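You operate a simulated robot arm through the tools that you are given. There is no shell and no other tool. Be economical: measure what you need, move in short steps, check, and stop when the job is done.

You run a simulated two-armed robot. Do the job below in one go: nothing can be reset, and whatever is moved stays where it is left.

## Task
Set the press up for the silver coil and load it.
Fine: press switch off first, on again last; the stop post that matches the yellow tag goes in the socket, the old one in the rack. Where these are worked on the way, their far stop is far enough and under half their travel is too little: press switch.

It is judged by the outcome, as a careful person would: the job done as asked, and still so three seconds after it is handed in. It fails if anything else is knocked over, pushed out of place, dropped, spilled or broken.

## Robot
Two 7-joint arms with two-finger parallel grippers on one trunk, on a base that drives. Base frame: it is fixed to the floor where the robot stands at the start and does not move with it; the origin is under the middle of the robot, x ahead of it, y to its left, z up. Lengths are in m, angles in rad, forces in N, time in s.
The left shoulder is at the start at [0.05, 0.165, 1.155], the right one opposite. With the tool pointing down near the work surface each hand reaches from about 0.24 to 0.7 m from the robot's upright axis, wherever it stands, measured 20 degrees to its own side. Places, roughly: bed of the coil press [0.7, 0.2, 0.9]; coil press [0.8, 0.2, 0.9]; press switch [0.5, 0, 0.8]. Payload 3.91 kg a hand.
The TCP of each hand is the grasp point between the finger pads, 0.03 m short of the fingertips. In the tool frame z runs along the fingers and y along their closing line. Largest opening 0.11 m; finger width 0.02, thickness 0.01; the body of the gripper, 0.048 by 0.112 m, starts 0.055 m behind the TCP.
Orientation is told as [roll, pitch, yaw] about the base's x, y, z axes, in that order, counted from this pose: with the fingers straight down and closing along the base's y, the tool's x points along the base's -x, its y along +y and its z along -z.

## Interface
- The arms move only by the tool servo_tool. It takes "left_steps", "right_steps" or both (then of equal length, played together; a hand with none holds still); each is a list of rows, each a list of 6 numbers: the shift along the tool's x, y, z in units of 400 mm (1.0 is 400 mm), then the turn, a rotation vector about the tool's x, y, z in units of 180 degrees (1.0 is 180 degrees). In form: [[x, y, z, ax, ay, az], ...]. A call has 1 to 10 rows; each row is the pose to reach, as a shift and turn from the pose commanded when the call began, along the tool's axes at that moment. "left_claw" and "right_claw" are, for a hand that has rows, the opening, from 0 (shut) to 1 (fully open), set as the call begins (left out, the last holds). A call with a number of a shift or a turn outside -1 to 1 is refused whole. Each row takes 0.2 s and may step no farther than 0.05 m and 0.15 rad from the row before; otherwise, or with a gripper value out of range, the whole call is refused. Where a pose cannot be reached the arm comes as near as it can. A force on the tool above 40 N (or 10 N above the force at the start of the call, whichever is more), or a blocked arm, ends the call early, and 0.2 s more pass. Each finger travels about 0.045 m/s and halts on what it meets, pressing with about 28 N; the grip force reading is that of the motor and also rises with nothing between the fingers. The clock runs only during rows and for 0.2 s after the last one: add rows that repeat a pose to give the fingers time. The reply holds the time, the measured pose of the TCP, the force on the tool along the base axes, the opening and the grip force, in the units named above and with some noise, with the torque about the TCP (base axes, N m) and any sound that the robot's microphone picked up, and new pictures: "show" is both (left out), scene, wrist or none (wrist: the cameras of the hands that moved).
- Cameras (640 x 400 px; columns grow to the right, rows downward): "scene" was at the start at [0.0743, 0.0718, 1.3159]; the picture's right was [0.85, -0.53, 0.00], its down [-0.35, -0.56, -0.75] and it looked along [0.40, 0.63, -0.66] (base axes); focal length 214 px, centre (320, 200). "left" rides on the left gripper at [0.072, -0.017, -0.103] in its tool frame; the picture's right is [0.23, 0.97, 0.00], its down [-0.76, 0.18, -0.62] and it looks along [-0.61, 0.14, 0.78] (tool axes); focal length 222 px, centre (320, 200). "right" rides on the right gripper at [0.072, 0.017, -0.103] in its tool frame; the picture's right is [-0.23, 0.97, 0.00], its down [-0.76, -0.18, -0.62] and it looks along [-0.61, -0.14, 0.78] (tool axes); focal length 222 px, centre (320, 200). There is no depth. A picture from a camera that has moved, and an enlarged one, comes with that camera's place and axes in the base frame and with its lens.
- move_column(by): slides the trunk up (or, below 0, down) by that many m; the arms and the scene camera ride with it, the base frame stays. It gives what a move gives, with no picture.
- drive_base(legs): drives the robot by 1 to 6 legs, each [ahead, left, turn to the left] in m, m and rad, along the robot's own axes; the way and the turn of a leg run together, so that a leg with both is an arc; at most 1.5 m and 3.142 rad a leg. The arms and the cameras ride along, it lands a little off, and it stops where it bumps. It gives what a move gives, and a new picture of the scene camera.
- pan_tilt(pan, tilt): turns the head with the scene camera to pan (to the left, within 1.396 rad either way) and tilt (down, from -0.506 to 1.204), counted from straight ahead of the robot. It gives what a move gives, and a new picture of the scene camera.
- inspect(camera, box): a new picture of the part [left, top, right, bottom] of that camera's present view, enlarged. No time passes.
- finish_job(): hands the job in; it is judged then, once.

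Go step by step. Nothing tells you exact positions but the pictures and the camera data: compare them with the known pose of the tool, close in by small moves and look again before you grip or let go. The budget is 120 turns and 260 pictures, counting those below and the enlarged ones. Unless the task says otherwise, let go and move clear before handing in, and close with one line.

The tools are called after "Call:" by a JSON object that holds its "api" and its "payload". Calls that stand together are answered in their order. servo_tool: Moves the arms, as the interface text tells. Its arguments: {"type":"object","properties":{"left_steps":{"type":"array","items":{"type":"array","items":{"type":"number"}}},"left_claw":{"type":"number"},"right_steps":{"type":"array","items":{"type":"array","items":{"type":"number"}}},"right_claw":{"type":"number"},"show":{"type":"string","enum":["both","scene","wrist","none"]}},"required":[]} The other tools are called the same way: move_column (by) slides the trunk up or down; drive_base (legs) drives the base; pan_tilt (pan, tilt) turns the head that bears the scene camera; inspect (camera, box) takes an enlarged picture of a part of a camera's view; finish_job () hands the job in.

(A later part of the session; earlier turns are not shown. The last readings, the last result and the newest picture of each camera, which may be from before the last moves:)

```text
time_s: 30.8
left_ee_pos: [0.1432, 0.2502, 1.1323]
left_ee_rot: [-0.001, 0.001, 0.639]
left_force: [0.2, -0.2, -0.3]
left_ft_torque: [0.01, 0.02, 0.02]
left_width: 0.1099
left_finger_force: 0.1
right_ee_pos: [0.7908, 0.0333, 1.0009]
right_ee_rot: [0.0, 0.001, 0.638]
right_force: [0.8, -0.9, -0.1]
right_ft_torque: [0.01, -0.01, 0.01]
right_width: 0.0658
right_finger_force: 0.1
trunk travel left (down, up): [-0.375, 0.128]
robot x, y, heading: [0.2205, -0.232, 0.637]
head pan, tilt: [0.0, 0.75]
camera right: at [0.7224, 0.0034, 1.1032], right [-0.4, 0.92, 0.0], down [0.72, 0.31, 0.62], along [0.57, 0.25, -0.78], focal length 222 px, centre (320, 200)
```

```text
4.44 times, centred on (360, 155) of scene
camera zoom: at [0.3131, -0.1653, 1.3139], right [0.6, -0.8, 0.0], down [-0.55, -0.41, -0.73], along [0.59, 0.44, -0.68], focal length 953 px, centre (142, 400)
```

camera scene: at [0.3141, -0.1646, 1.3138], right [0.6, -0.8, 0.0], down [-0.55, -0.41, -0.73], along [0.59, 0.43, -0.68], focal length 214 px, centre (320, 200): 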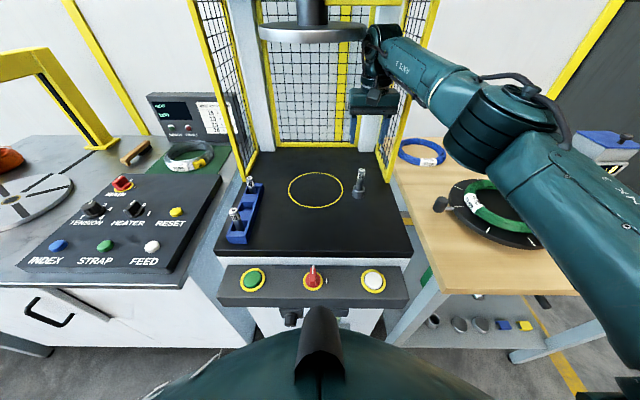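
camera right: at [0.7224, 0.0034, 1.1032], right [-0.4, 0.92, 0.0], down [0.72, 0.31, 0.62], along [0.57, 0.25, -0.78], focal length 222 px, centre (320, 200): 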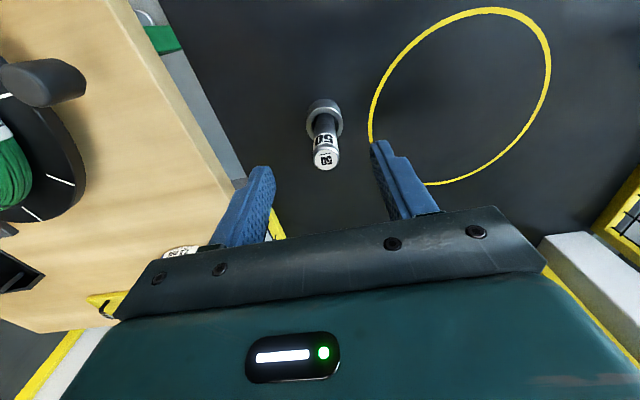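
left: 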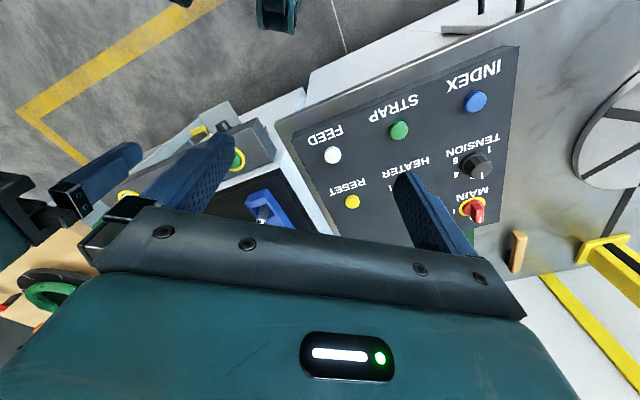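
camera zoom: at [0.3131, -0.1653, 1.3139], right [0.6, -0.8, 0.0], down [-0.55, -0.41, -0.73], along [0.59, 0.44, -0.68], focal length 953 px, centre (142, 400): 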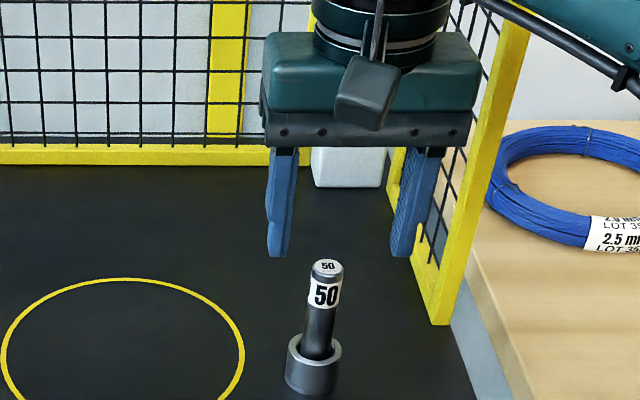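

The post axis is ~6 mm ahead and 5 mm left of the hand. Correct, descend around it and grip.

Call:
{"api": "servo_tool", "payload": {"right_steps": [[-0.015, 0.012, 0.05, 0, 0, 0], [-0.015, 0.012, 0.12, 0, 0, 0], [-0.015, 0.012, 0.182, 0, 0, 0], [-0.015, 0.012, 0.182, 0, 0, 0]], "right_claw": 0.6, "show": "wrist"}}

Call:
{"api": "inspect", "payload": {"camera": "scene", "box": [312, 110, 408, 200]}}

```text
time_s: 31.8
left_ee_pos: [0.1451, 0.2503, 1.1322]
left_ee_rot: [-0.001, 0.0, 0.637]
left_force: [0.4, -0.3, -0.9]
left_ft_torque: [0.0, -0.02, 0.0]
left_width: 0.1098
left_finger_force: 0.1
right_ee_pos: [0.7914, 0.0417, 0.9269]
right_ee_rot: [-0.001, -0.003, 0.637]
right_force: [0.0, 0.2, 0.4]
right_ft_torque: [0.0, 0.0, -0.03]
right_width: 0.0659
right_finger_force: 0.0
trunk travel left (down, up): [-0.375, 0.128]
robot x, y, heading: [0.2202, -0.2322, 0.638]
head pan, tilt: [0.0, 0.75]
camera right: at [0.7232, 0.0113, 1.0297], right [-0.4, 0.92, 0.0], down [0.72, 0.31, 0.62], along [0.57, 0.25, -0.78], focal length 222 px, centre (320, 200)
```

right: 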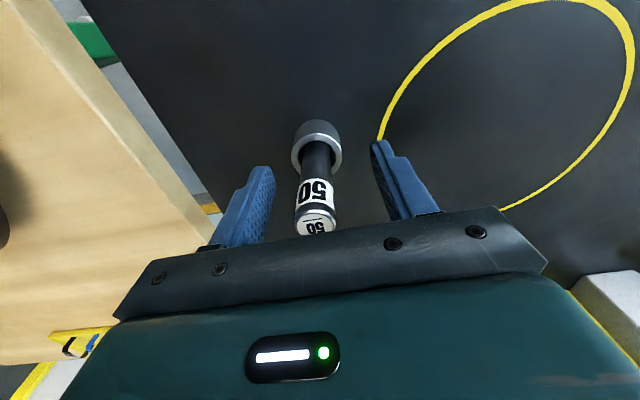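

```text
4.44 times, centred on (360, 155) of scene
camera zoom: at [0.3132, -0.1653, 1.3139], right [0.6, -0.8, 0.0], down [-0.55, -0.41, -0.73], along [0.59, 0.44, -0.68], focal length 953 px, centre (142, 400)
```

zoom: 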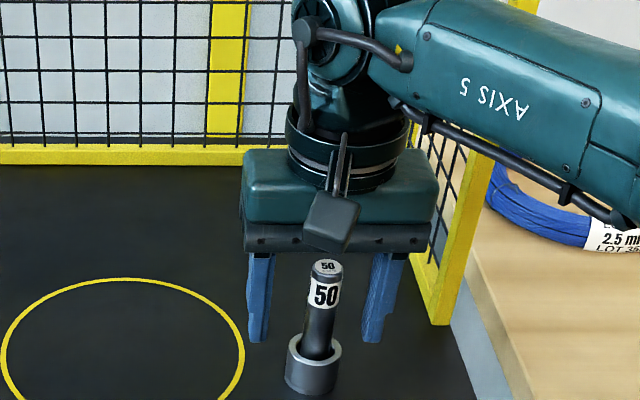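

Well centred. Close on the post.

Call:
{"api": "servo_tool", "payload": {"right_steps": [[0, 0, 0, 0, 0, 0], [0, 0, 0, 0, 0, 0], [0, 0, 0, 0, 0, 0], [0, 0, 0, 0, 0, 0]], "right_claw": 0.0, "show": "wrist"}}

```text
time_s: 32.8
left_ee_pos: [0.1448, 0.2487, 1.1329]
left_ee_rot: [0.001, 0.001, 0.639]
left_force: [0.3, 0.5, -0.2]
left_ft_torque: [0.01, -0.03, 0.0]
left_width: 0.1102
left_finger_force: 0.1
right_ee_pos: [0.7925, 0.0421, 0.9275]
right_ee_rot: [0.001, -0.002, 0.636]
right_force: [1.1, 0.4, -0.5]
right_ft_torque: [0.05, 0.01, -0.01]
right_width: 0.0195
right_finger_force: 28.0
trunk travel left (down, up): [-0.375, 0.128]
robot x, y, heading: [0.2221, -0.2376, 0.638]
head pan, tilt: [0.0, 0.75]
camera right: at [0.7234, 0.0112, 1.0299], right [-0.4, 0.92, 0.0], down [0.72, 0.31, 0.62], along [0.57, 0.25, -0.78], focal length 222 px, centre (320, 200)
```

right: 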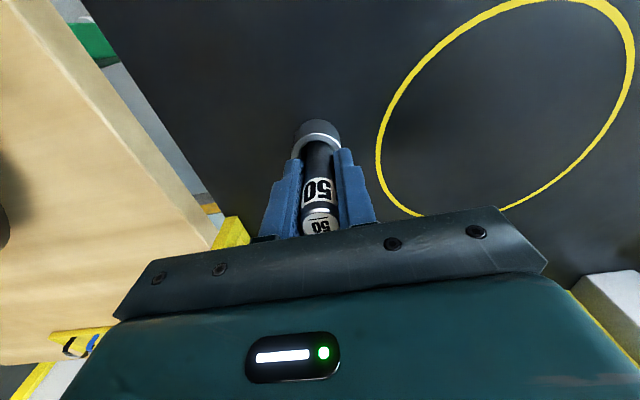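

Gripped (2 cm). Lift straight up 10 cm.

Call:
{"api": "servo_tool", "payload": {"right_steps": [[0, 0, -0.06, 0, 0, 0], [0, 0, -0.12, 0, 0, 0], [0, 0, -0.18, 0, 0, 0], [0, 0, -0.25, 0, 0, 0], [0, 0, -0.25, 0, 0, 0]]}}

```text
time_s: 34.0
left_ee_pos: [0.1444, 0.2491, 1.1322]
left_ee_rot: [0.0, -0.001, 0.637]
left_force: [-1.4, 0.2, -0.2]
left_ft_torque: [0.03, 0.01, 0.01]
left_width: 0.1099
left_finger_force: 0.0
right_ee_pos: [0.7944, 0.0422, 1.0272]
right_ee_rot: [0.001, 0.001, 0.635]
right_force: [-0.2, -0.5, -2.1]
right_ft_torque: [-0.01, 0.01, -0.01]
right_width: 0.0195
right_finger_force: 28.0
trunk travel left (down, up): [-0.375, 0.128]
robot x, y, heading: [0.2245, -0.2358, 0.638]
head pan, tilt: [0.0, 0.75]
camera scene: at [0.3136, -0.1652, 1.3138], right [0.6, -0.8, 0.0], down [-0.55, -0.41, -0.73], along [0.59, 0.44, -0.68], focal length 214 px, centre (320, 200)
camera right: at [0.7261, 0.0112, 1.1295], right [-0.4, 0.92, 0.0], down [0.72, 0.31, 0.62], along [0.57, 0.25, -0.78], focal length 222 px, centre (320, 200)
```

scene: 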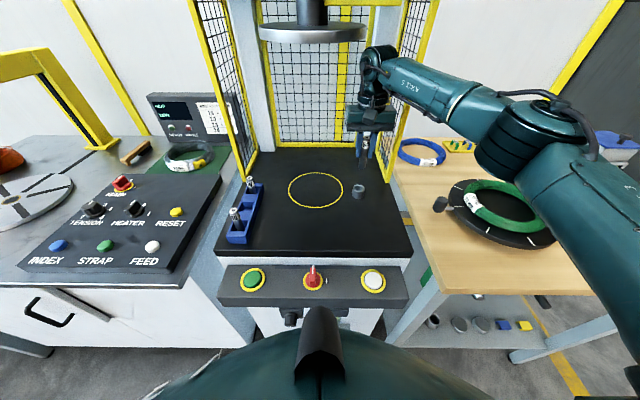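
right: 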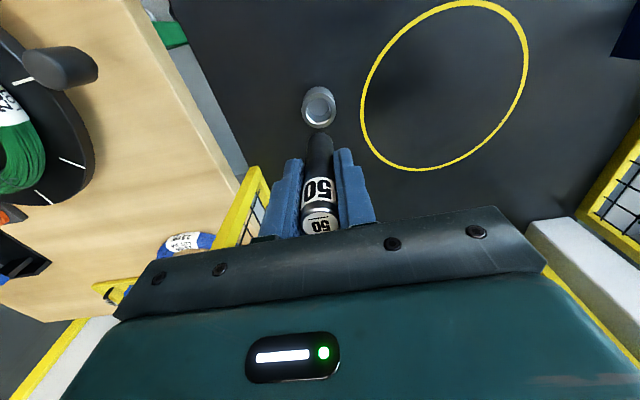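

Post 50 is out. To stay clear of the raised press plate, I'll back the hand out, cross left in front, and then approach the rack.

Call:
{"api": "servo_tool", "payload": {"right_steps": [[0.11, 0, 0, 0, 0, 0], [0.22, 0, 0, 0, 0, 0], [0.33, 0, 0, 0, 0, 0], [0.43, 0.02, 0, 0, 0, 0], [0.43, 0.135, 0, 0, 0, 0], [0.43, 0.25, 0, 0, 0, 0], [0.43, 0.365, 0, 0, 0, 0], [0.43, 0.48, 0, 0, 0, 0], [0.43, 0.595, 0, 0, 0, 0], [0.43, 0.7, 0, 0, 0, 0]], "show": "wrist"}}

Call:
{"api": "inspect", "payload": {"camera": "scene", "box": [200, 150, 312, 220]}}

```text
time_s: 36.2
left_ee_pos: [0.1436, 0.2504, 1.1318]
left_ee_rot: [-0.004, -0.001, 0.639]
left_force: [-0.8, -0.6, -0.2]
left_ft_torque: [-0.02, 0.0, -0.03]
left_width: 0.1101
left_finger_force: 0.0
right_ee_pos: [0.4884, 0.1681, 1.0285]
right_ee_rot: [-0.002, -0.003, 0.638]
right_force: [-1.1, 1.1, -2.4]
right_ft_torque: [0.03, -0.03, 0.01]
right_width: 0.0194
right_finger_force: 27.8
trunk travel left (down, up): [-0.375, 0.128]
robot x, y, heading: [0.2244, -0.2293, 0.639]
head pan, tilt: [0.0, 0.75]
camera right: at [0.4202, 0.1377, 1.1297], right [-0.4, 0.92, 0.0], down [0.72, 0.31, 0.62], along [0.57, 0.25, -0.78], focal length 222 px, centre (320, 200)
```

right: 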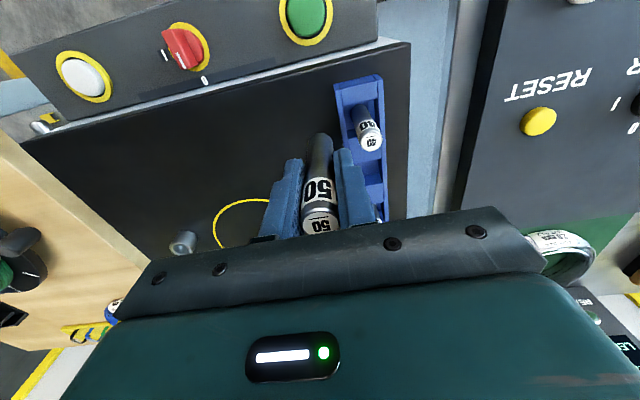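

```text
5.71 times, centred on (256, 185) of scene
camera zoom: at [0.3125, -0.1645, 1.3139], right [0.6, -0.8, 0.0], down [-0.55, -0.41, -0.73], along [0.59, 0.43, -0.68], focal length 1226 px, centre (686, 286)
```

zoom: 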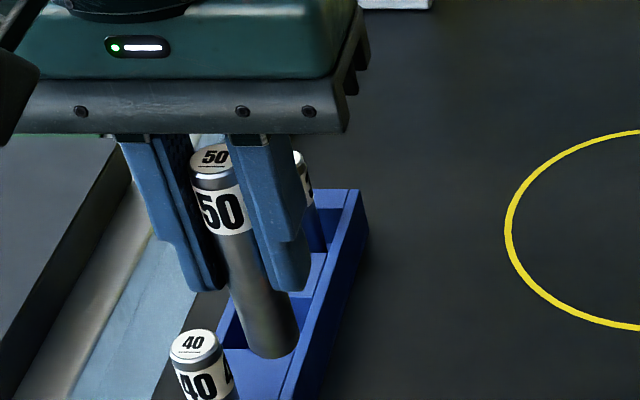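

Post 40's position agrees with the plan (.47, .205). Move ahead and then left over the empty slot, staying high.

Call:
{"api": "servo_tool", "payload": {"right_steps": [[-0.115, 0, 0, 0, 0, 0], [-0.23, 0, 0, 0, 0, 0], [-0.23, 0.105, 0, 0, 0, 0], [-0.23, 0.105, 0, 0, 0, 0]], "show": "both"}}

Call:
{"api": "inspect", "payload": {"camera": "scene", "box": [210, 160, 290, 250]}}

Call:
{"api": "inspect", "payload": {"camera": "right", "box": [240, 60, 400, 240]}}

```text
time_s: 37.2
left_ee_pos: [0.1442, 0.2492, 1.1321]
left_ee_rot: [0.0, 0.0, 0.638]
left_force: [-0.9, -0.7, -0.8]
left_ft_torque: [0.01, 0.01, -0.01]
left_width: 0.1097
left_finger_force: 0.2
right_ee_pos: [0.5438, 0.1905, 1.0302]
right_ee_rot: [0.002, -0.002, 0.636]
right_force: [0.5, 0.2, -1.6]
right_ft_torque: [-0.03, 0.0, -0.02]
right_width: 0.0192
right_finger_force: 27.8
right hand out of reach, approached as far as the arm can: row 1, 2, 3, 4
trunk travel left (down, up): [-0.375, 0.128]
robot x, y, heading: [0.2249, -0.2326, 0.64]
head pan, tilt: [0.0, 0.75]
camera scene: at [0.3134, -0.1652, 1.3139], right [0.6, -0.8, 0.0], down [-0.55, -0.41, -0.73], along [0.59, 0.44, -0.68], focal length 214 px, centre (320, 200)
camera right: at [0.4762, 0.1588, 1.1319], right [-0.4, 0.92, 0.0], down [0.72, 0.31, 0.62], along [0.57, 0.25, -0.78], focal length 222 px, centre (320, 200)
```

scene: 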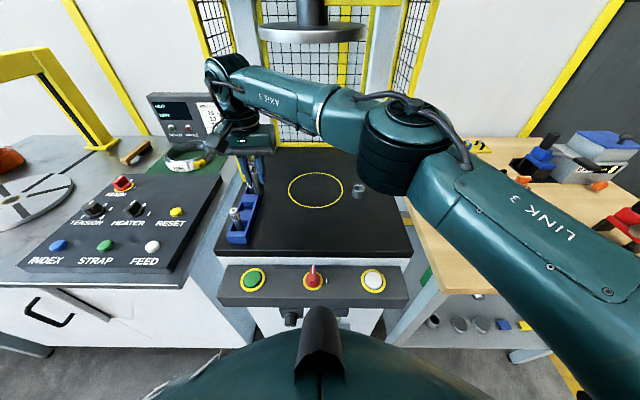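
right: 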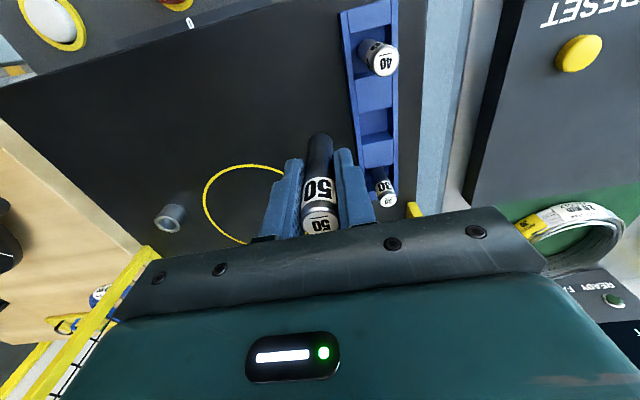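

```text
4.44 times, centred on (250, 205) of scene
camera zoom: at [0.3134, -0.1652, 1.3139], right [0.6, -0.8, 0.0], down [-0.55, -0.41, -0.73], along [0.59, 0.44, -0.68], focal length 953 px, centre (631, 178)
```

zoom: 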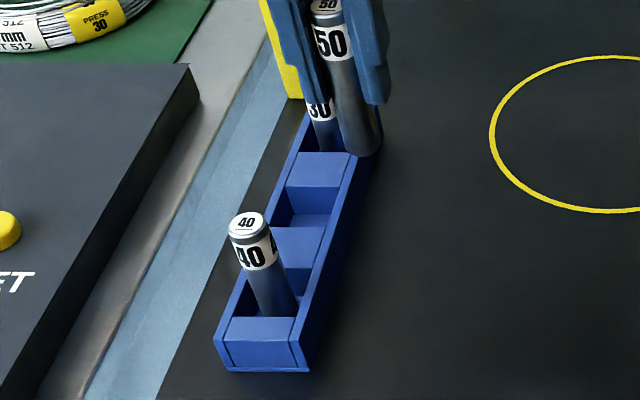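

```text
2.22 times, centred on (320, 150) of right
camera zoom: at [0.4762, 0.1588, 1.1319], right [-0.4, 0.92, 0.0], down [0.72, 0.31, 0.62], along [0.57, 0.25, -0.78], focal length 494 px, centre (320, 311)
```

zoom: 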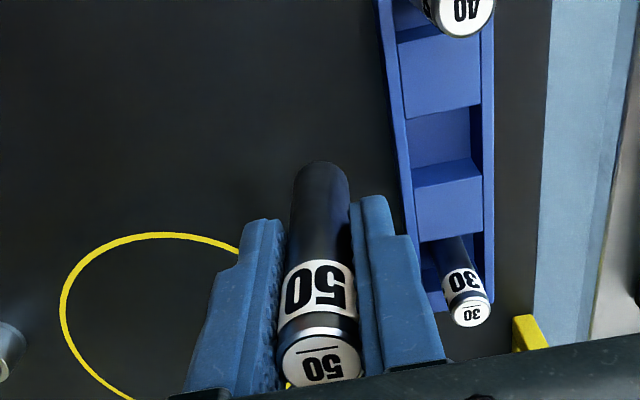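

The arm can't cross that far. I'll shift the hand right and then slide the robot left 20 cm and ahead 3 cm, so rack and socket are both within the right arm's reach.

Call:
{"api": "servo_tool", "payload": {"right_steps": [[0.02, -0.12, -0.02, 0, 0, 0], [0.04, -0.24, -0.04, 0, 0, 0], [0.05, -0.36, -0.05, 0, 0, 0], [0.05, -0.48, -0.05, 0, 0, 0], [0.05, -0.6, -0.05, 0, 0, 0]], "show": "none"}}

Call:
{"api": "drive_base", "payload": {"legs": [[0, 0.2, 0]]}}

Call:
{"api": "drive_base", "payload": {"legs": [[0.03, 0, 0]]}}

```text
time_s: 38.4
left_ee_pos: [0.1444, 0.2483, 1.1325]
left_ee_rot: [0.001, 0.0, 0.638]
left_force: [0.0, -0.7, 0.0]
left_ft_torque: [-0.02, -0.01, 0.01]
left_width: 0.1099
left_finger_force: 0.1
right_ee_pos: [0.6713, -0.0176, 1.0496]
right_ee_rot: [0.0, 0.0, 0.638]
right_force: [0.2, -0.3, -2.3]
right_ft_torque: [0.01, 0.05, 0.01]
right_width: 0.0193
right_finger_force: 27.8
trunk travel left (down, up): [-0.375, 0.128]
robot x, y, heading: [0.2229, -0.2355, 0.643]
head pan, tilt: [0.0, 0.75]
```

```text
time_s: 40.0
left_ee_pos: [0.0228, 0.4124, 1.1316]
left_ee_rot: [0.001, 0.0, 0.639]
left_force: [0.1, -0.2, 0.2]
left_ft_torque: [-0.03, 0.0, 0.01]
left_width: 0.1101
left_finger_force: 0.1
right_ee_pos: [0.5501, 0.146, 1.0494]
right_ee_rot: [-0.003, 0.0, 0.638]
right_force: [-0.7, 0.5, -1.9]
right_ft_torque: [0.01, -0.02, -0.02]
right_width: 0.0192
right_finger_force: 28.3
trunk travel left (down, up): [-0.375, 0.128]
robot x, y, heading: [0.1025, -0.0719, 0.637]
head pan, tilt: [0.0, 0.75]
camera scene: at [0.1922, -0.0017, 1.3139], right [0.6, -0.8, 0.0], down [-0.55, -0.41, -0.73], along [0.59, 0.44, -0.68], focal length 214 px, centre (320, 200)
```

scene: 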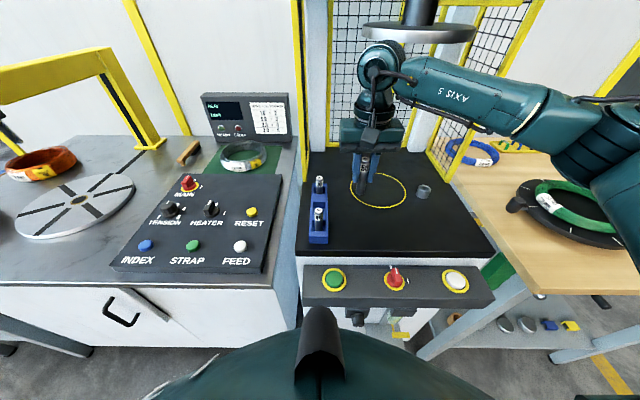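

```text
time_s: 40.8
left_ee_pos: [0.0481, 0.4316, 1.1321]
left_ee_rot: [-0.001, 0.0, 0.639]
left_force: [0.7, 0.4, -0.5]
left_ft_torque: [0.0, 0.05, -0.04]
left_width: 0.1102
left_finger_force: 0.1
right_ee_pos: [0.5741, 0.1648, 1.0484]
right_ee_rot: [-0.001, 0.001, 0.636]
right_force: [-0.1, -0.1, -2.5]
right_ft_torque: [0.03, 0.02, -0.03]
right_width: 0.0191
right_finger_force: 28.2
trunk travel left (down, up): [-0.375, 0.128]
robot x, y, heading: [0.1265, -0.0503, 0.641]
head pan, tilt: [0.0, 0.75]
camera scene: at [0.2173, 0.0161, 1.3137], right [0.6, -0.8, 0.0], down [-0.55, -0.41, -0.73], along [0.59, 0.44, -0.68], focal length 214 px, centre (320, 200)
```

scene: 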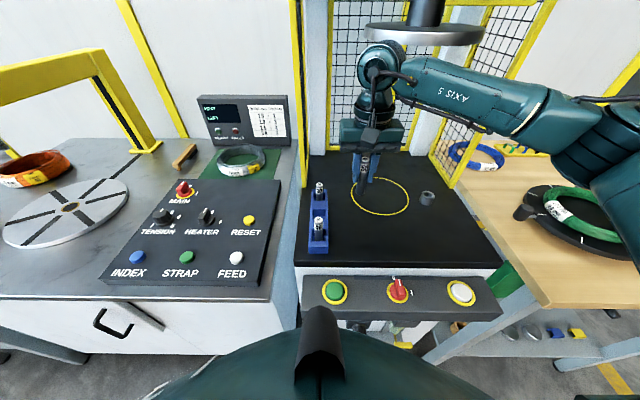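

Good. Re-measure the rack from here.

Call:
{"api": "inspect", "payload": {"camera": "scene", "box": [280, 175, 376, 255]}}

```text
5.00 times, centred on (328, 215) of scene
camera zoom: at [0.2173, 0.0161, 1.3137], right [0.6, -0.8, 0.0], down [-0.55, -0.41, -0.73], along [0.59, 0.44, -0.68], focal length 1072 px, centre (280, 125)
```

zoom: 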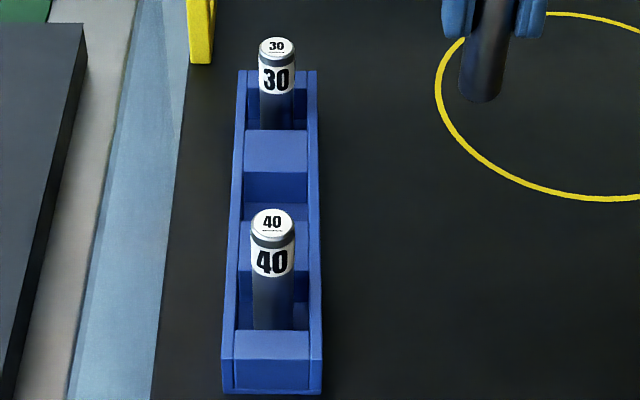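

Empty slot centre at (.513, .003) in the robot frame. Move over it.

Call:
{"api": "servo_tool", "payload": {"right_steps": [[-0.03, 0.1, 0, 0, 0, 0], [-0.065, 0.2, 0, 0, 0, 0], [-0.065, 0.24, 0, 0, 0, 0], [-0.065, 0.24, 0.03, 0, 0, 0]], "show": "wrist"}}

Call:
{"api": "inspect", "payload": {"camera": "scene", "box": [280, 155, 376, 255]}}

Call:
{"api": "inspect", "payload": {"camera": "right", "box": [240, 40, 400, 240]}}

```text
time_s: 41.8
left_ee_pos: [0.0465, 0.4295, 1.1325]
left_ee_rot: [0.0, -0.002, 0.639]
left_force: [-1.0, -0.2, 0.5]
left_ft_torque: [0.01, -0.03, 0.01]
left_width: 0.1101
left_finger_force: 0.1
right_ee_pos: [0.5361, 0.2568, 1.0374]
right_ee_rot: [0.001, -0.002, 0.638]
right_force: [0.6, -0.1, -2.4]
right_ft_torque: [0.05, -0.02, -0.02]
right_width: 0.0194
right_finger_force: 27.9
trunk travel left (down, up): [-0.375, 0.128]
robot x, y, heading: [0.1229, -0.0513, 0.638]
head pan, tilt: [0.0, 0.75]
camera right: at [0.4681, 0.2253, 1.1391], right [-0.4, 0.92, 0.0], down [0.72, 0.31, 0.62], along [0.57, 0.25, -0.78], focal length 222 px, centre (320, 200)
```

right: 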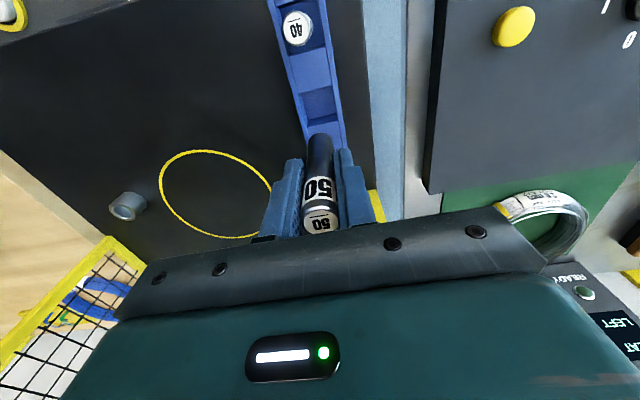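

```text
4.00 times, centred on (328, 205) of scene
camera zoom: at [0.2166, 0.0153, 1.3139], right [0.6, -0.8, 0.0], down [-0.55, -0.41, -0.73], along [0.59, 0.44, -0.68], focal length 858 px, centre (288, 180)
```

zoom: 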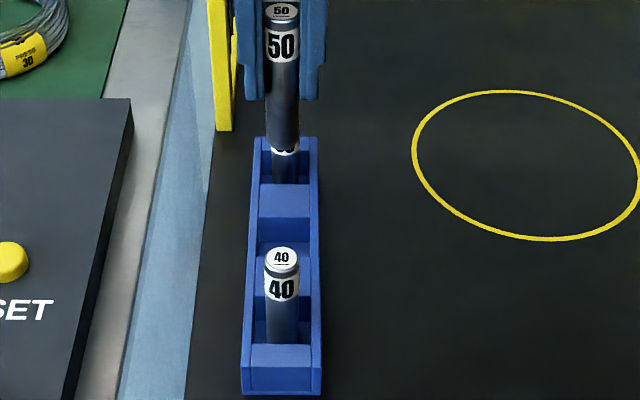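

```text
2.00 times, centred on (320, 140) of right
camera zoom: at [0.4681, 0.2253, 1.1391], right [-0.4, 0.92, 0.0], down [0.72, 0.31, 0.62], along [0.57, 0.25, -0.78], focal length 444 px, centre (320, 320)
```

zoom: 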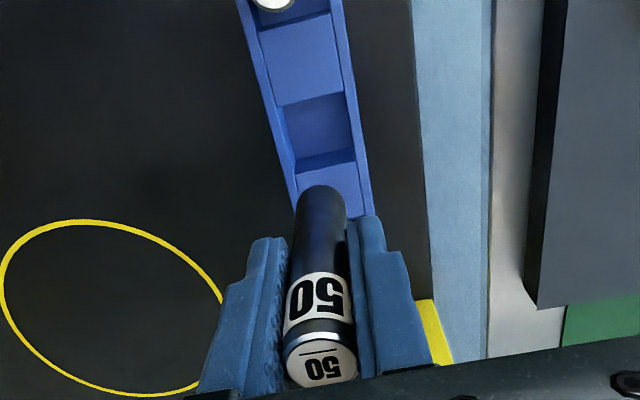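

Aligned within ~1–2 mm. Lower the post into the slot, slowly at the end.

Call:
{"api": "servo_tool", "payload": {"right_steps": [[0, 0, 0.08, 0, 0, 0], [0, 0, 0.15, 0, 0, 0], [0, 0, 0.2, 0, 0, 0], [0, 0, 0.23, 0, 0, 0], [0, 0, 0.245, 0, 0, 0]], "show": "wrist"}}

Call:
{"api": "inspect", "payload": {"camera": "scene", "box": [280, 155, 376, 255]}}

```text
time_s: 43.0
left_ee_pos: [0.0475, 0.4298, 1.1314]
left_ee_rot: [-0.001, 0.0, 0.637]
left_force: [1.1, 0.0, 0.5]
left_ft_torque: [0.02, 0.0, -0.01]
left_width: 0.1099
left_finger_force: 0.2
right_ee_pos: [0.5376, 0.256, 0.9387]
right_ee_rot: [0.001, 0.001, 0.637]
right_force: [0.1, -0.3, -2.2]
right_ft_torque: [0.0, 0.03, -0.01]
right_width: 0.0195
right_finger_force: 28.2
trunk travel left (down, up): [-0.375, 0.128]
robot x, y, heading: [0.1247, -0.0562, 0.64]
head pan, tilt: [0.0, 0.75]
camera right: at [0.4691, 0.2259, 1.0413], right [-0.4, 0.92, 0.0], down [0.72, 0.31, 0.62], along [0.57, 0.25, -0.78], focal length 222 px, centre (320, 200)
```

right: 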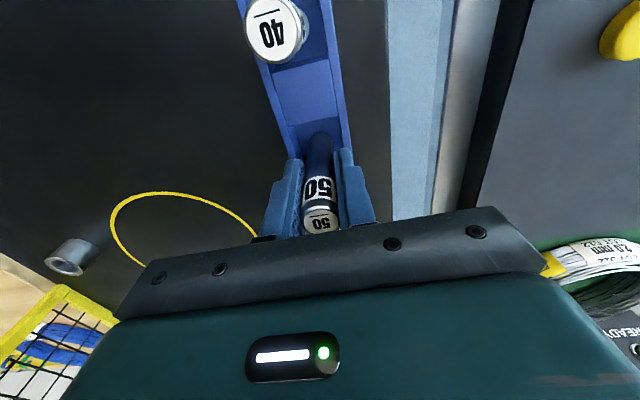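

```text
4.00 times, centred on (328, 205) of scene
camera zoom: at [0.2164, 0.0155, 1.3139], right [0.6, -0.8, 0.0], down [-0.55, -0.41, -0.73], along [0.59, 0.44, -0.68], focal length 858 px, centre (288, 180)
```

zoom: 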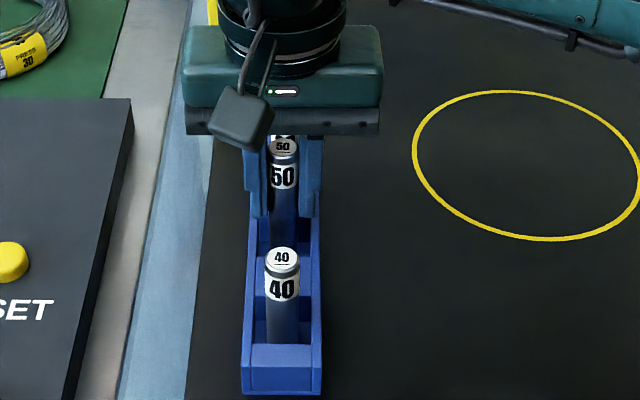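

It's in the slot and still hanging. Lower gently to contact.

Call:
{"api": "servo_tool", "payload": {"right_steps": [[0, 0, 0.01, 0, 0, 0], [0, 0, 0.02, 0, 0, 0], [0, 0, 0.03, 0, 0, 0]], "show": "none"}}

```text
time_s: 43.8
left_ee_pos: [0.0463, 0.428, 1.1335]
left_ee_rot: [0.0, 0.0, 0.639]
left_force: [-0.2, -0.2, 0.1]
left_ft_torque: [0.01, 0.01, 0.04]
left_width: 0.1099
left_finger_force: 0.1
right_ee_pos: [0.5371, 0.2565, 0.9313]
right_ee_rot: [0.002, -0.006, 0.635]
right_force: [2.5, -5.2, 20.2]
right_ft_torque: [-0.38, -0.22, -0.01]
right_width: 0.0195
right_finger_force: 28.5
trunk travel left (down, up): [-0.375, 0.128]
robot x, y, heading: [0.1243, -0.0537, 0.637]
head pan, tilt: [0.0, 0.75]
```

Contact (20 N) at the slot floor. Ease off, open and rise.

Call:
{"api": "servo_tool", "payload": {"right_steps": [[0, 0, -0.009, 0, 0, 0], [0, 0, -0.009, 0, 0, 0], [0, 0, -0.009, 0, 0, 0], [0, 0, -0.009, 0, 0, 0], [0, 0, -0.1, 0, 0, 0], [0, 0, -0.2, 0, 0, 0], [0, 0, -0.25, 0, 0, 0]], "right_claw": 0.5, "show": "wrist"}}

Call:
{"api": "inspect", "payload": {"camera": "scene", "box": [280, 155, 376, 255]}}

```text
time_s: 45.4
left_ee_pos: [0.0466, 0.4295, 1.1336]
left_ee_rot: [0.0, -0.002, 0.639]
left_force: [-0.4, -0.6, 0.7]
left_ft_torque: [0.0, -0.02, 0.04]
left_width: 0.1099
left_finger_force: 0.0
right_ee_pos: [0.5376, 0.2573, 1.0274]
right_ee_rot: [-0.001, -0.001, 0.639]
right_force: [-0.1, -0.7, 0.4]
right_ft_torque: [-0.02, -0.01, -0.03]
right_width: 0.0551
right_finger_force: 0.1
trunk travel left (down, up): [-0.375, 0.128]
robot x, y, heading: [0.1223, -0.0532, 0.638]
head pan, tilt: [0.0, 0.75]
camera right: at [0.4692, 0.2261, 1.1295], right [-0.4, 0.92, 0.0], down [0.72, 0.31, 0.62], along [0.57, 0.25, -0.78], focal length 222 px, centre (320, 200)
```

right: 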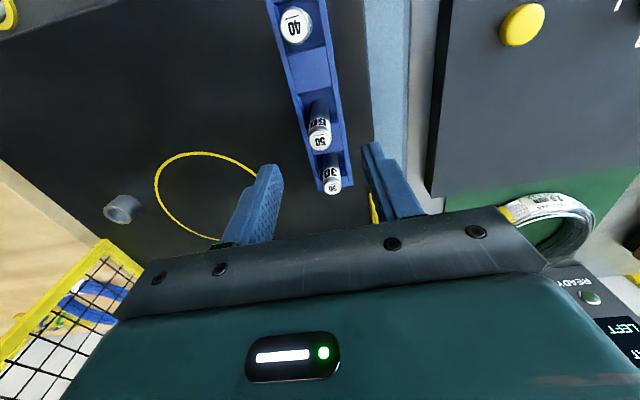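

```text
4.00 times, centred on (328, 205) of scene
camera zoom: at [0.2161, 0.0152, 1.3139], right [0.6, -0.8, 0.0], down [-0.55, -0.41, -0.73], along [0.59, 0.44, -0.68], focal length 858 px, centre (288, 180)
```

zoom: 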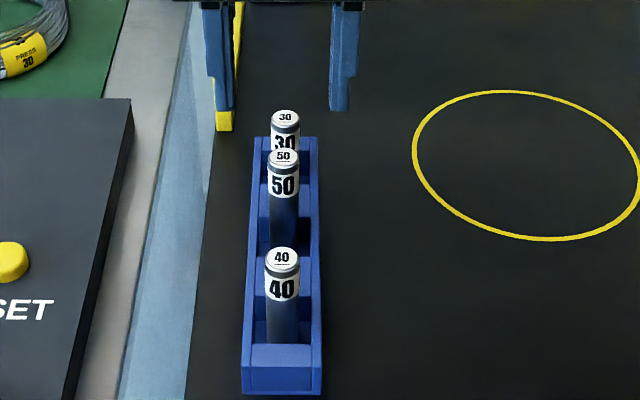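

Post 50 stands in the rack. Now move over post 30 (~6.5 cm ahead), lowering partly.

Call:
{"api": "servo_tool", "payload": {"right_steps": [[-0.08, 0, 0, 0, 0, 0], [-0.16, 0, 0, 0, 0, 0], [-0.16, 0, 0.07, 0, 0, 0], [-0.16, 0, 0.07, 0, 0, 0]], "right_claw": 0.5, "show": "both"}}

Call:
{"api": "inspect", "payload": {"camera": "scene", "box": [280, 125, 376, 225]}}

```text
time_s: 46.4
left_ee_pos: [0.0473, 0.4297, 1.1327]
left_ee_rot: [0.001, -0.002, 0.639]
left_force: [-1.0, -0.6, -0.5]
left_ft_torque: [-0.02, -0.01, 0.0]
left_width: 0.11
left_finger_force: 0.1
right_ee_pos: [0.5881, 0.2941, 0.9981]
right_ee_rot: [0.0, -0.001, 0.637]
right_force: [-0.9, 0.1, 0.2]
right_ft_torque: [-0.02, -0.03, 0.03]
right_width: 0.055
right_finger_force: 0.1
trunk travel left (down, up): [-0.375, 0.128]
robot x, y, heading: [0.1255, -0.0503, 0.637]
head pan, tilt: [0.0, 0.75]
camera scene: at [0.2161, 0.0153, 1.3139], right [0.6, -0.8, 0.0], down [-0.55, -0.41, -0.73], along [0.59, 0.44, -0.68], focal length 214 px, centre (320, 200)
camera right: at [0.5196, 0.2643, 1.1006], right [-0.4, 0.92, 0.0], down [0.72, 0.31, 0.62], along [0.57, 0.25, -0.78], focal length 222 px, centre (320, 200)
```

scene: 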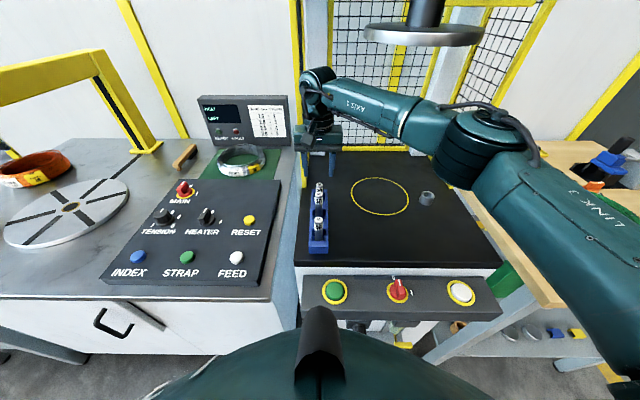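
right: 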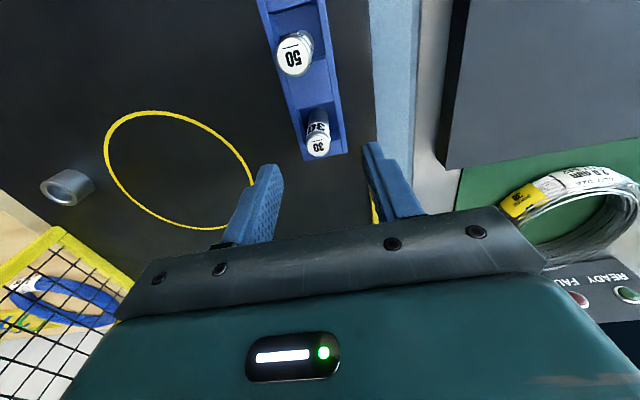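

```text
4.00 times, centred on (328, 175) of scene
camera zoom: at [0.2161, 0.0153, 1.3139], right [0.6, -0.8, 0.0], down [-0.55, -0.41, -0.73], along [0.59, 0.44, -0.68], focal length 858 px, centre (288, 300)
```

zoom: 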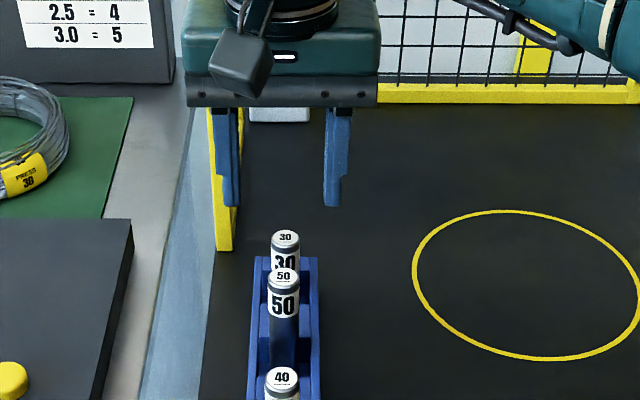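

Post 30 is nearly centred beneath. Descend to grip height and close.

Call:
{"api": "servo_tool", "payload": {"right_steps": [[-0.008, -0.003, 0.06, 0, 0, 0], [-0.008, -0.003, 0.12, 0, 0, 0], [-0.008, -0.003, 0.17, 0, 0, 0], [-0.008, -0.003, 0.17, 0, 0, 0]], "right_claw": 0.5, "show": "wrist"}}

Call:
{"api": "inspect", "payload": {"camera": "scene", "box": [280, 125, 376, 225]}}

```text
time_s: 47.4
left_ee_pos: [0.0465, 0.4299, 1.1321]
left_ee_rot: [0.0, -0.001, 0.64]
left_force: [0.2, 0.3, 0.6]
left_ft_torque: [0.01, 0.03, 0.01]
left_width: 0.1099
left_finger_force: 0.0
right_ee_pos: [0.5922, 0.2947, 0.9308]
right_ee_rot: [0.0, -0.002, 0.639]
right_force: [-0.3, -0.6, -0.3]
right_ft_torque: [0.01, 0.02, 0.03]
right_width: 0.0551
right_finger_force: 0.1
trunk travel left (down, up): [-0.375, 0.128]
robot x, y, heading: [0.1241, -0.0519, 0.637]
head pan, tilt: [0.0, 0.75]
camera right: at [0.524, 0.2641, 1.0332], right [-0.4, 0.92, 0.0], down [0.72, 0.31, 0.62], along [0.57, 0.25, -0.78], focal length 222 px, centre (320, 200)
```

right: 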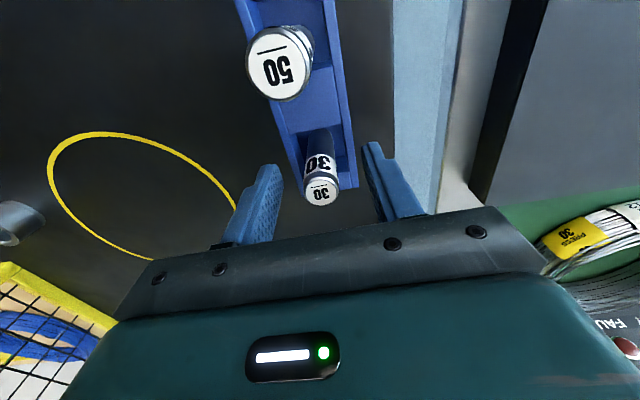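

```text
4.00 times, centred on (328, 175) of scene
camera zoom: at [0.2162, 0.0153, 1.3139], right [0.6, -0.8, 0.0], down [-0.55, -0.41, -0.73], along [0.59, 0.44, -0.68], focal length 858 px, centre (288, 300)
```

zoom: 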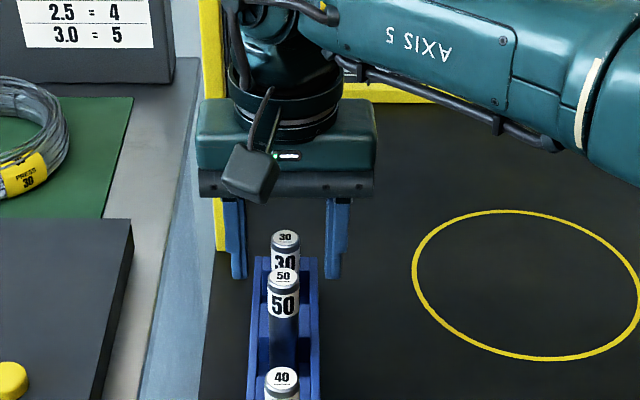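

The post looks ~6 mm nearer the robot than the TCP; shift back that much and close.

Call:
{"api": "servo_tool", "payload": {"right_steps": [[0.014, 0, 0, 0, 0, 0], [0.014, 0, 0, 0, 0, 0], [0.014, 0, 0, 0, 0, 0], [0.014, 0, 0, 0, 0, 0], [0.014, 0, 0, 0, 0, 0]], "right_claw": 0.0, "show": "wrist"}}

Call:
{"api": "inspect", "payload": {"camera": "right", "box": [240, 110, 400, 240]}}

```text
time_s: 48.6
left_ee_pos: [0.0467, 0.4302, 1.1318]
left_ee_rot: [0.0, 0.0, 0.637]
left_force: [0.6, 0.2, -0.3]
left_ft_torque: [0.01, -0.01, -0.03]
left_width: 0.1102
left_finger_force: 0.1
right_ee_pos: [0.5866, 0.2931, 0.931]
right_ee_rot: [0.0, 0.001, 0.637]
right_force: [-0.7, -0.8, -0.5]
right_ft_torque: [-0.03, -0.04, 0.0]
right_width: 0.0192
right_finger_force: 28.4
trunk travel left (down, up): [-0.375, 0.128]
robot x, y, heading: [0.1261, -0.053, 0.638]
head pan, tilt: [0.0, 0.75]
camera right: at [0.5191, 0.2611, 1.0339], right [-0.4, 0.92, 0.0], down [0.72, 0.31, 0.62], along [0.57, 0.25, -0.78], focal length 222 px, centre (320, 200)
```

right: 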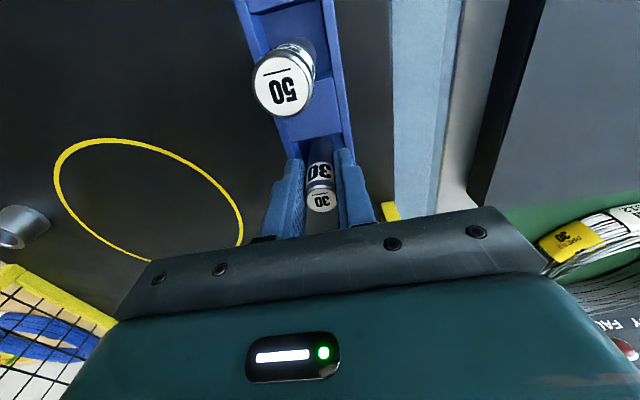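

```text
3.08 times, centred on (320, 175) of right
camera zoom: at [0.5191, 0.2611, 1.0339], right [-0.4, 0.92, 0.0], down [0.72, 0.31, 0.62], along [0.57, 0.25, -0.78], focal length 684 px, centre (320, 277)
```

zoom: 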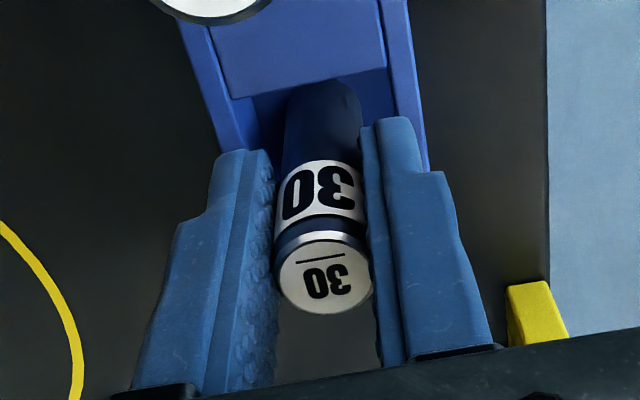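

Gripped post 30. Lift, back out toward the robot clear of post 50 and the plate, then start crossing right.

Call:
{"api": "servo_tool", "payload": {"right_steps": [[0, 0, -0.1, 0, 0, 0], [0, 0, -0.2, 0, 0, 0], [0, 0, -0.275, 0, 0, 0], [0.08, -0.06, -0.275, 0, 0, 0], [0.19, -0.1, -0.275, 0, 0, 0], [0.29, -0.13, -0.275, 0, 0, 0], [0.385, -0.16, -0.24, 0, 0, 0], [0.385, -0.27, -0.19, 0, 0, 0], [0.385, -0.38, -0.14, 0, 0, 0], [0.385, -0.5, -0.14, 0, 0, 0]], "show": "both"}}

```text
time_s: 50.8
left_ee_pos: [0.0463, 0.4293, 1.1332]
left_ee_rot: [-0.001, -0.002, 0.64]
left_force: [0.0, 0.1, -0.5]
left_ft_torque: [0.01, -0.01, 0.0]
left_width: 0.1101
left_finger_force: 0.0
right_ee_pos: [0.5835, 0.0405, 0.9847]
right_ee_rot: [-0.001, -0.001, 0.638]
right_force: [-0.2, 0.6, -1.2]
right_ft_torque: [0.01, 0.02, 0.01]
right_width: 0.0193
right_finger_force: 27.9
trunk travel left (down, up): [-0.375, 0.128]
robot x, y, heading: [0.1268, -0.0566, 0.637]
head pan, tilt: [0.0, 0.75]
camera scene: at [0.2167, 0.0145, 1.3139], right [0.6, -0.8, 0.0], down [-0.55, -0.41, -0.73], along [0.59, 0.44, -0.68], focal length 214 px, centre (320, 200)
camera right: at [0.5155, 0.0098, 1.0875], right [-0.4, 0.92, 0.0], down [0.72, 0.31, 0.62], along [0.57, 0.25, -0.78], focal length 222 px, centre (320, 200)
```

scene: 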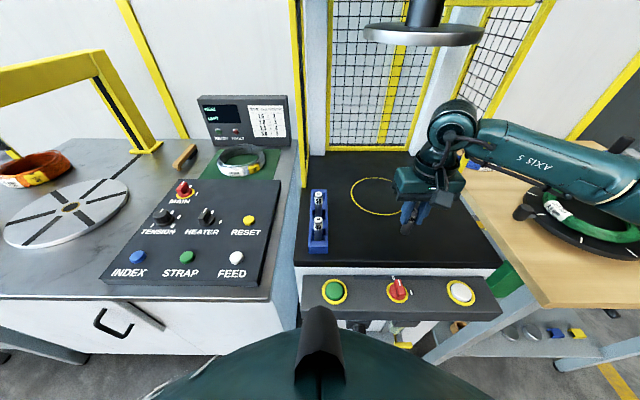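
right: 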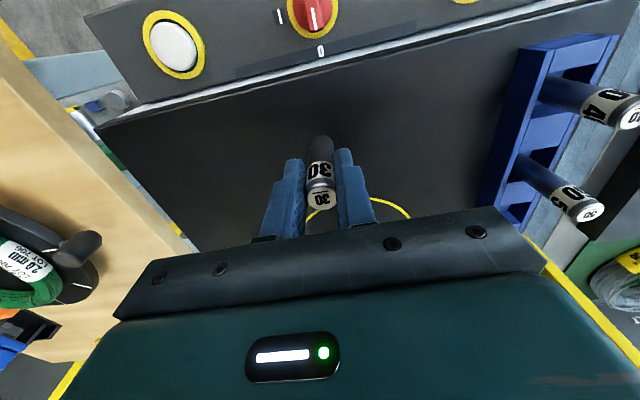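

Now right, then forward toward the socket, stopping a little short to look.

Call:
{"api": "servo_tool", "payload": {"right_steps": [[0, -0.11, 0, 0, 0, 0], [0, -0.22, 0, 0, 0, 0], [0, -0.308, 0, 0, 0, 0], [-0.1, -0.308, 0, 0, 0, 0], [-0.2, -0.308, 0, 0, 0, 0], [-0.3, -0.308, 0, 0, 0, 0], [-0.35, -0.308, 0, 0, 0, 0], [-0.35, -0.308, 0, 0, 0, 0]], "show": "both"}}

Call:
{"api": "inspect", "payload": {"camera": "scene", "box": [390, 130, 486, 210]}}

Call:
{"api": "inspect", "payload": {"camera": "right", "box": [240, 60, 400, 240]}}

```text
time_s: 52.6
left_ee_pos: [0.0465, 0.4299, 1.1321]
left_ee_rot: [0.0, 0.0, 0.639]
left_force: [-0.4, -0.6, 0.1]
left_ft_torque: [-0.01, 0.04, 0.02]
left_width: 0.1099
left_finger_force: 0.1
right_ee_pos: [0.7706, 0.0253, 0.9866]
right_ee_rot: [0.0, 0.0, 0.638]
right_force: [0.0, -0.1, -2.0]
right_ft_torque: [-0.01, 0.0, 0.01]
right_width: 0.0193
right_finger_force: 27.8
trunk travel left (down, up): [-0.375, 0.128]
robot x, y, heading: [0.1293, -0.0521, 0.633]
head pan, tilt: [0.0, 0.75]
camera scene: at [0.2164, 0.0152, 1.3139], right [0.6, -0.8, 0.0], down [-0.55, -0.41, -0.73], along [0.59, 0.44, -0.68], focal length 214 px, centre (320, 200)
camera right: at [0.7018, -0.0056, 1.0888], right [-0.4, 0.92, 0.0], down [0.72, 0.31, 0.62], along [0.57, 0.25, -0.78], focal length 222 px, centre (320, 200)
```

scene: 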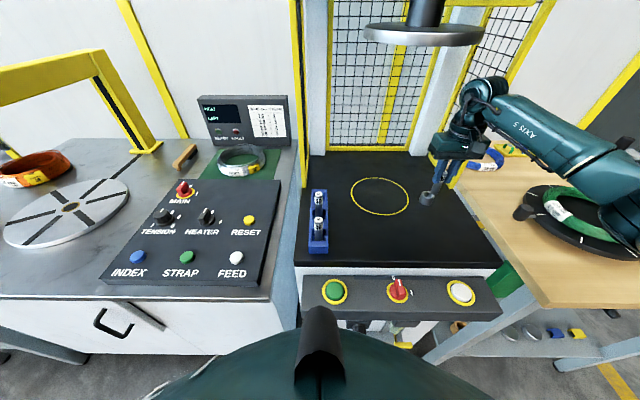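
right: 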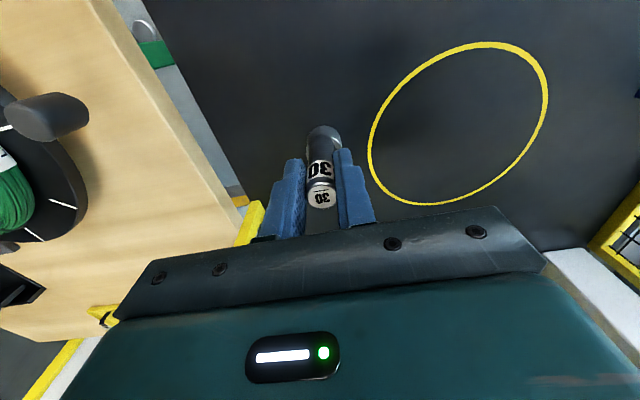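

```text
5.00 times, centred on (438, 170) of scene
camera zoom: at [0.2164, 0.0152, 1.3139], right [0.6, -0.8, 0.0], down [-0.55, -0.41, -0.73], along [0.59, 0.44, -0.68], focal length 1072 px, centre (-270, 350)
```

zoom: 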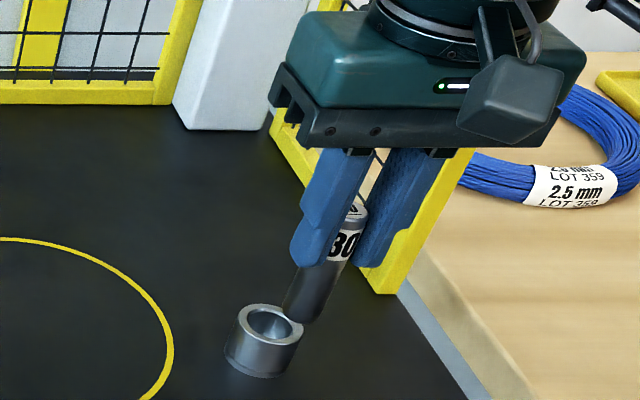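

```text
2.22 times, centred on (320, 150) of right
camera zoom: at [0.7018, -0.0056, 1.0888], right [-0.4, 0.92, 0.0], down [0.72, 0.31, 0.62], along [0.57, 0.25, -0.78], focal length 494 px, centre (320, 311)
```

zoom: 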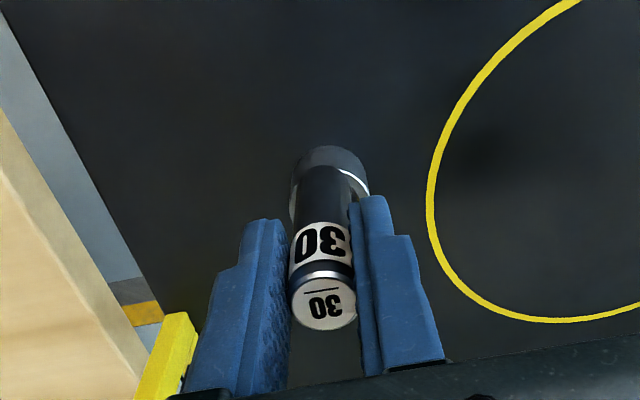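

Socket is ~27 mm ahead. Move over it and look.

Call:
{"api": "servo_tool", "payload": {"right_steps": [[-0.04, 0, 0, 0, 0, 0], [-0.064, 0, 0, 0, 0, 0], [-0.064, 0, 0, 0, 0, 0]], "show": "none"}}

Call:
{"api": "inspect", "payload": {"camera": "scene", "box": [390, 130, 486, 210]}}

Call:
{"api": "inspect", "payload": {"camera": "right", "box": [240, 60, 400, 240]}}

```text
time_s: 53.4
left_ee_pos: [0.0474, 0.43, 1.1316]
left_ee_rot: [0.0, -0.002, 0.638]
left_force: [-0.1, -0.5, 0.3]
left_ft_torque: [0.02, 0.03, -0.02]
left_width: 0.1099
left_finger_force: 0.0
right_ee_pos: [0.7901, 0.0405, 0.9858]
right_ee_rot: [0.0, -0.001, 0.636]
right_force: [-0.5, 0.5, -2.7]
right_ft_torque: [0.01, 0.0, 0.01]
right_width: 0.0193
right_finger_force: 27.8
trunk travel left (down, up): [-0.375, 0.128]
robot x, y, heading: [0.126, -0.0532, 0.636]
head pan, tilt: [0.0, 0.75]
```

```text
5.00 times, centred on (438, 170) of scene
camera zoom: at [0.2164, 0.0153, 1.3139], right [0.6, -0.8, 0.0], down [-0.55, -0.41, -0.73], along [0.59, 0.44, -0.68], focal length 1072 px, centre (-270, 350)
```

zoom: 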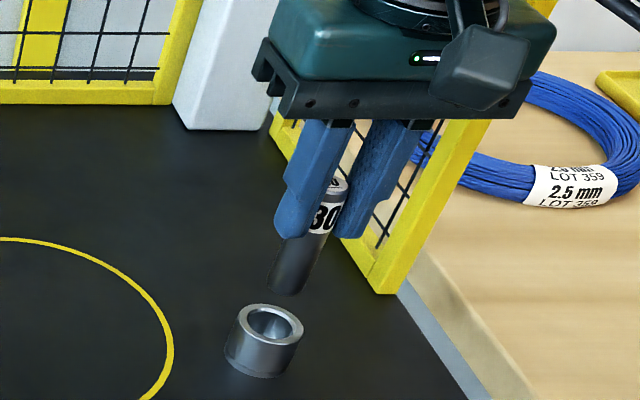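

```text
2.22 times, centred on (320, 150) of right
camera zoom: at [0.722, 0.0087, 1.0891], right [-0.4, 0.92, 0.0], down [0.72, 0.31, 0.62], along [0.57, 0.25, -0.78], focal length 494 px, centre (320, 311)
```

zoom: 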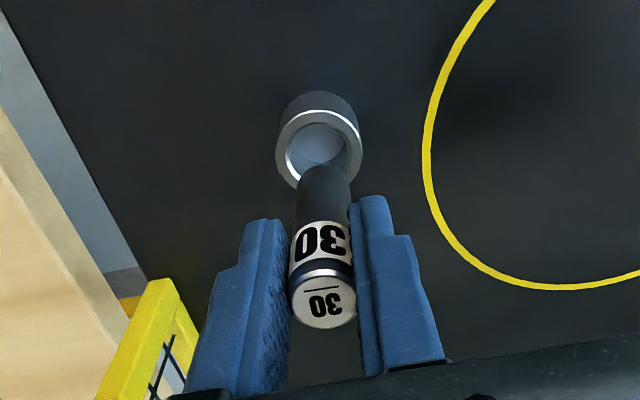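

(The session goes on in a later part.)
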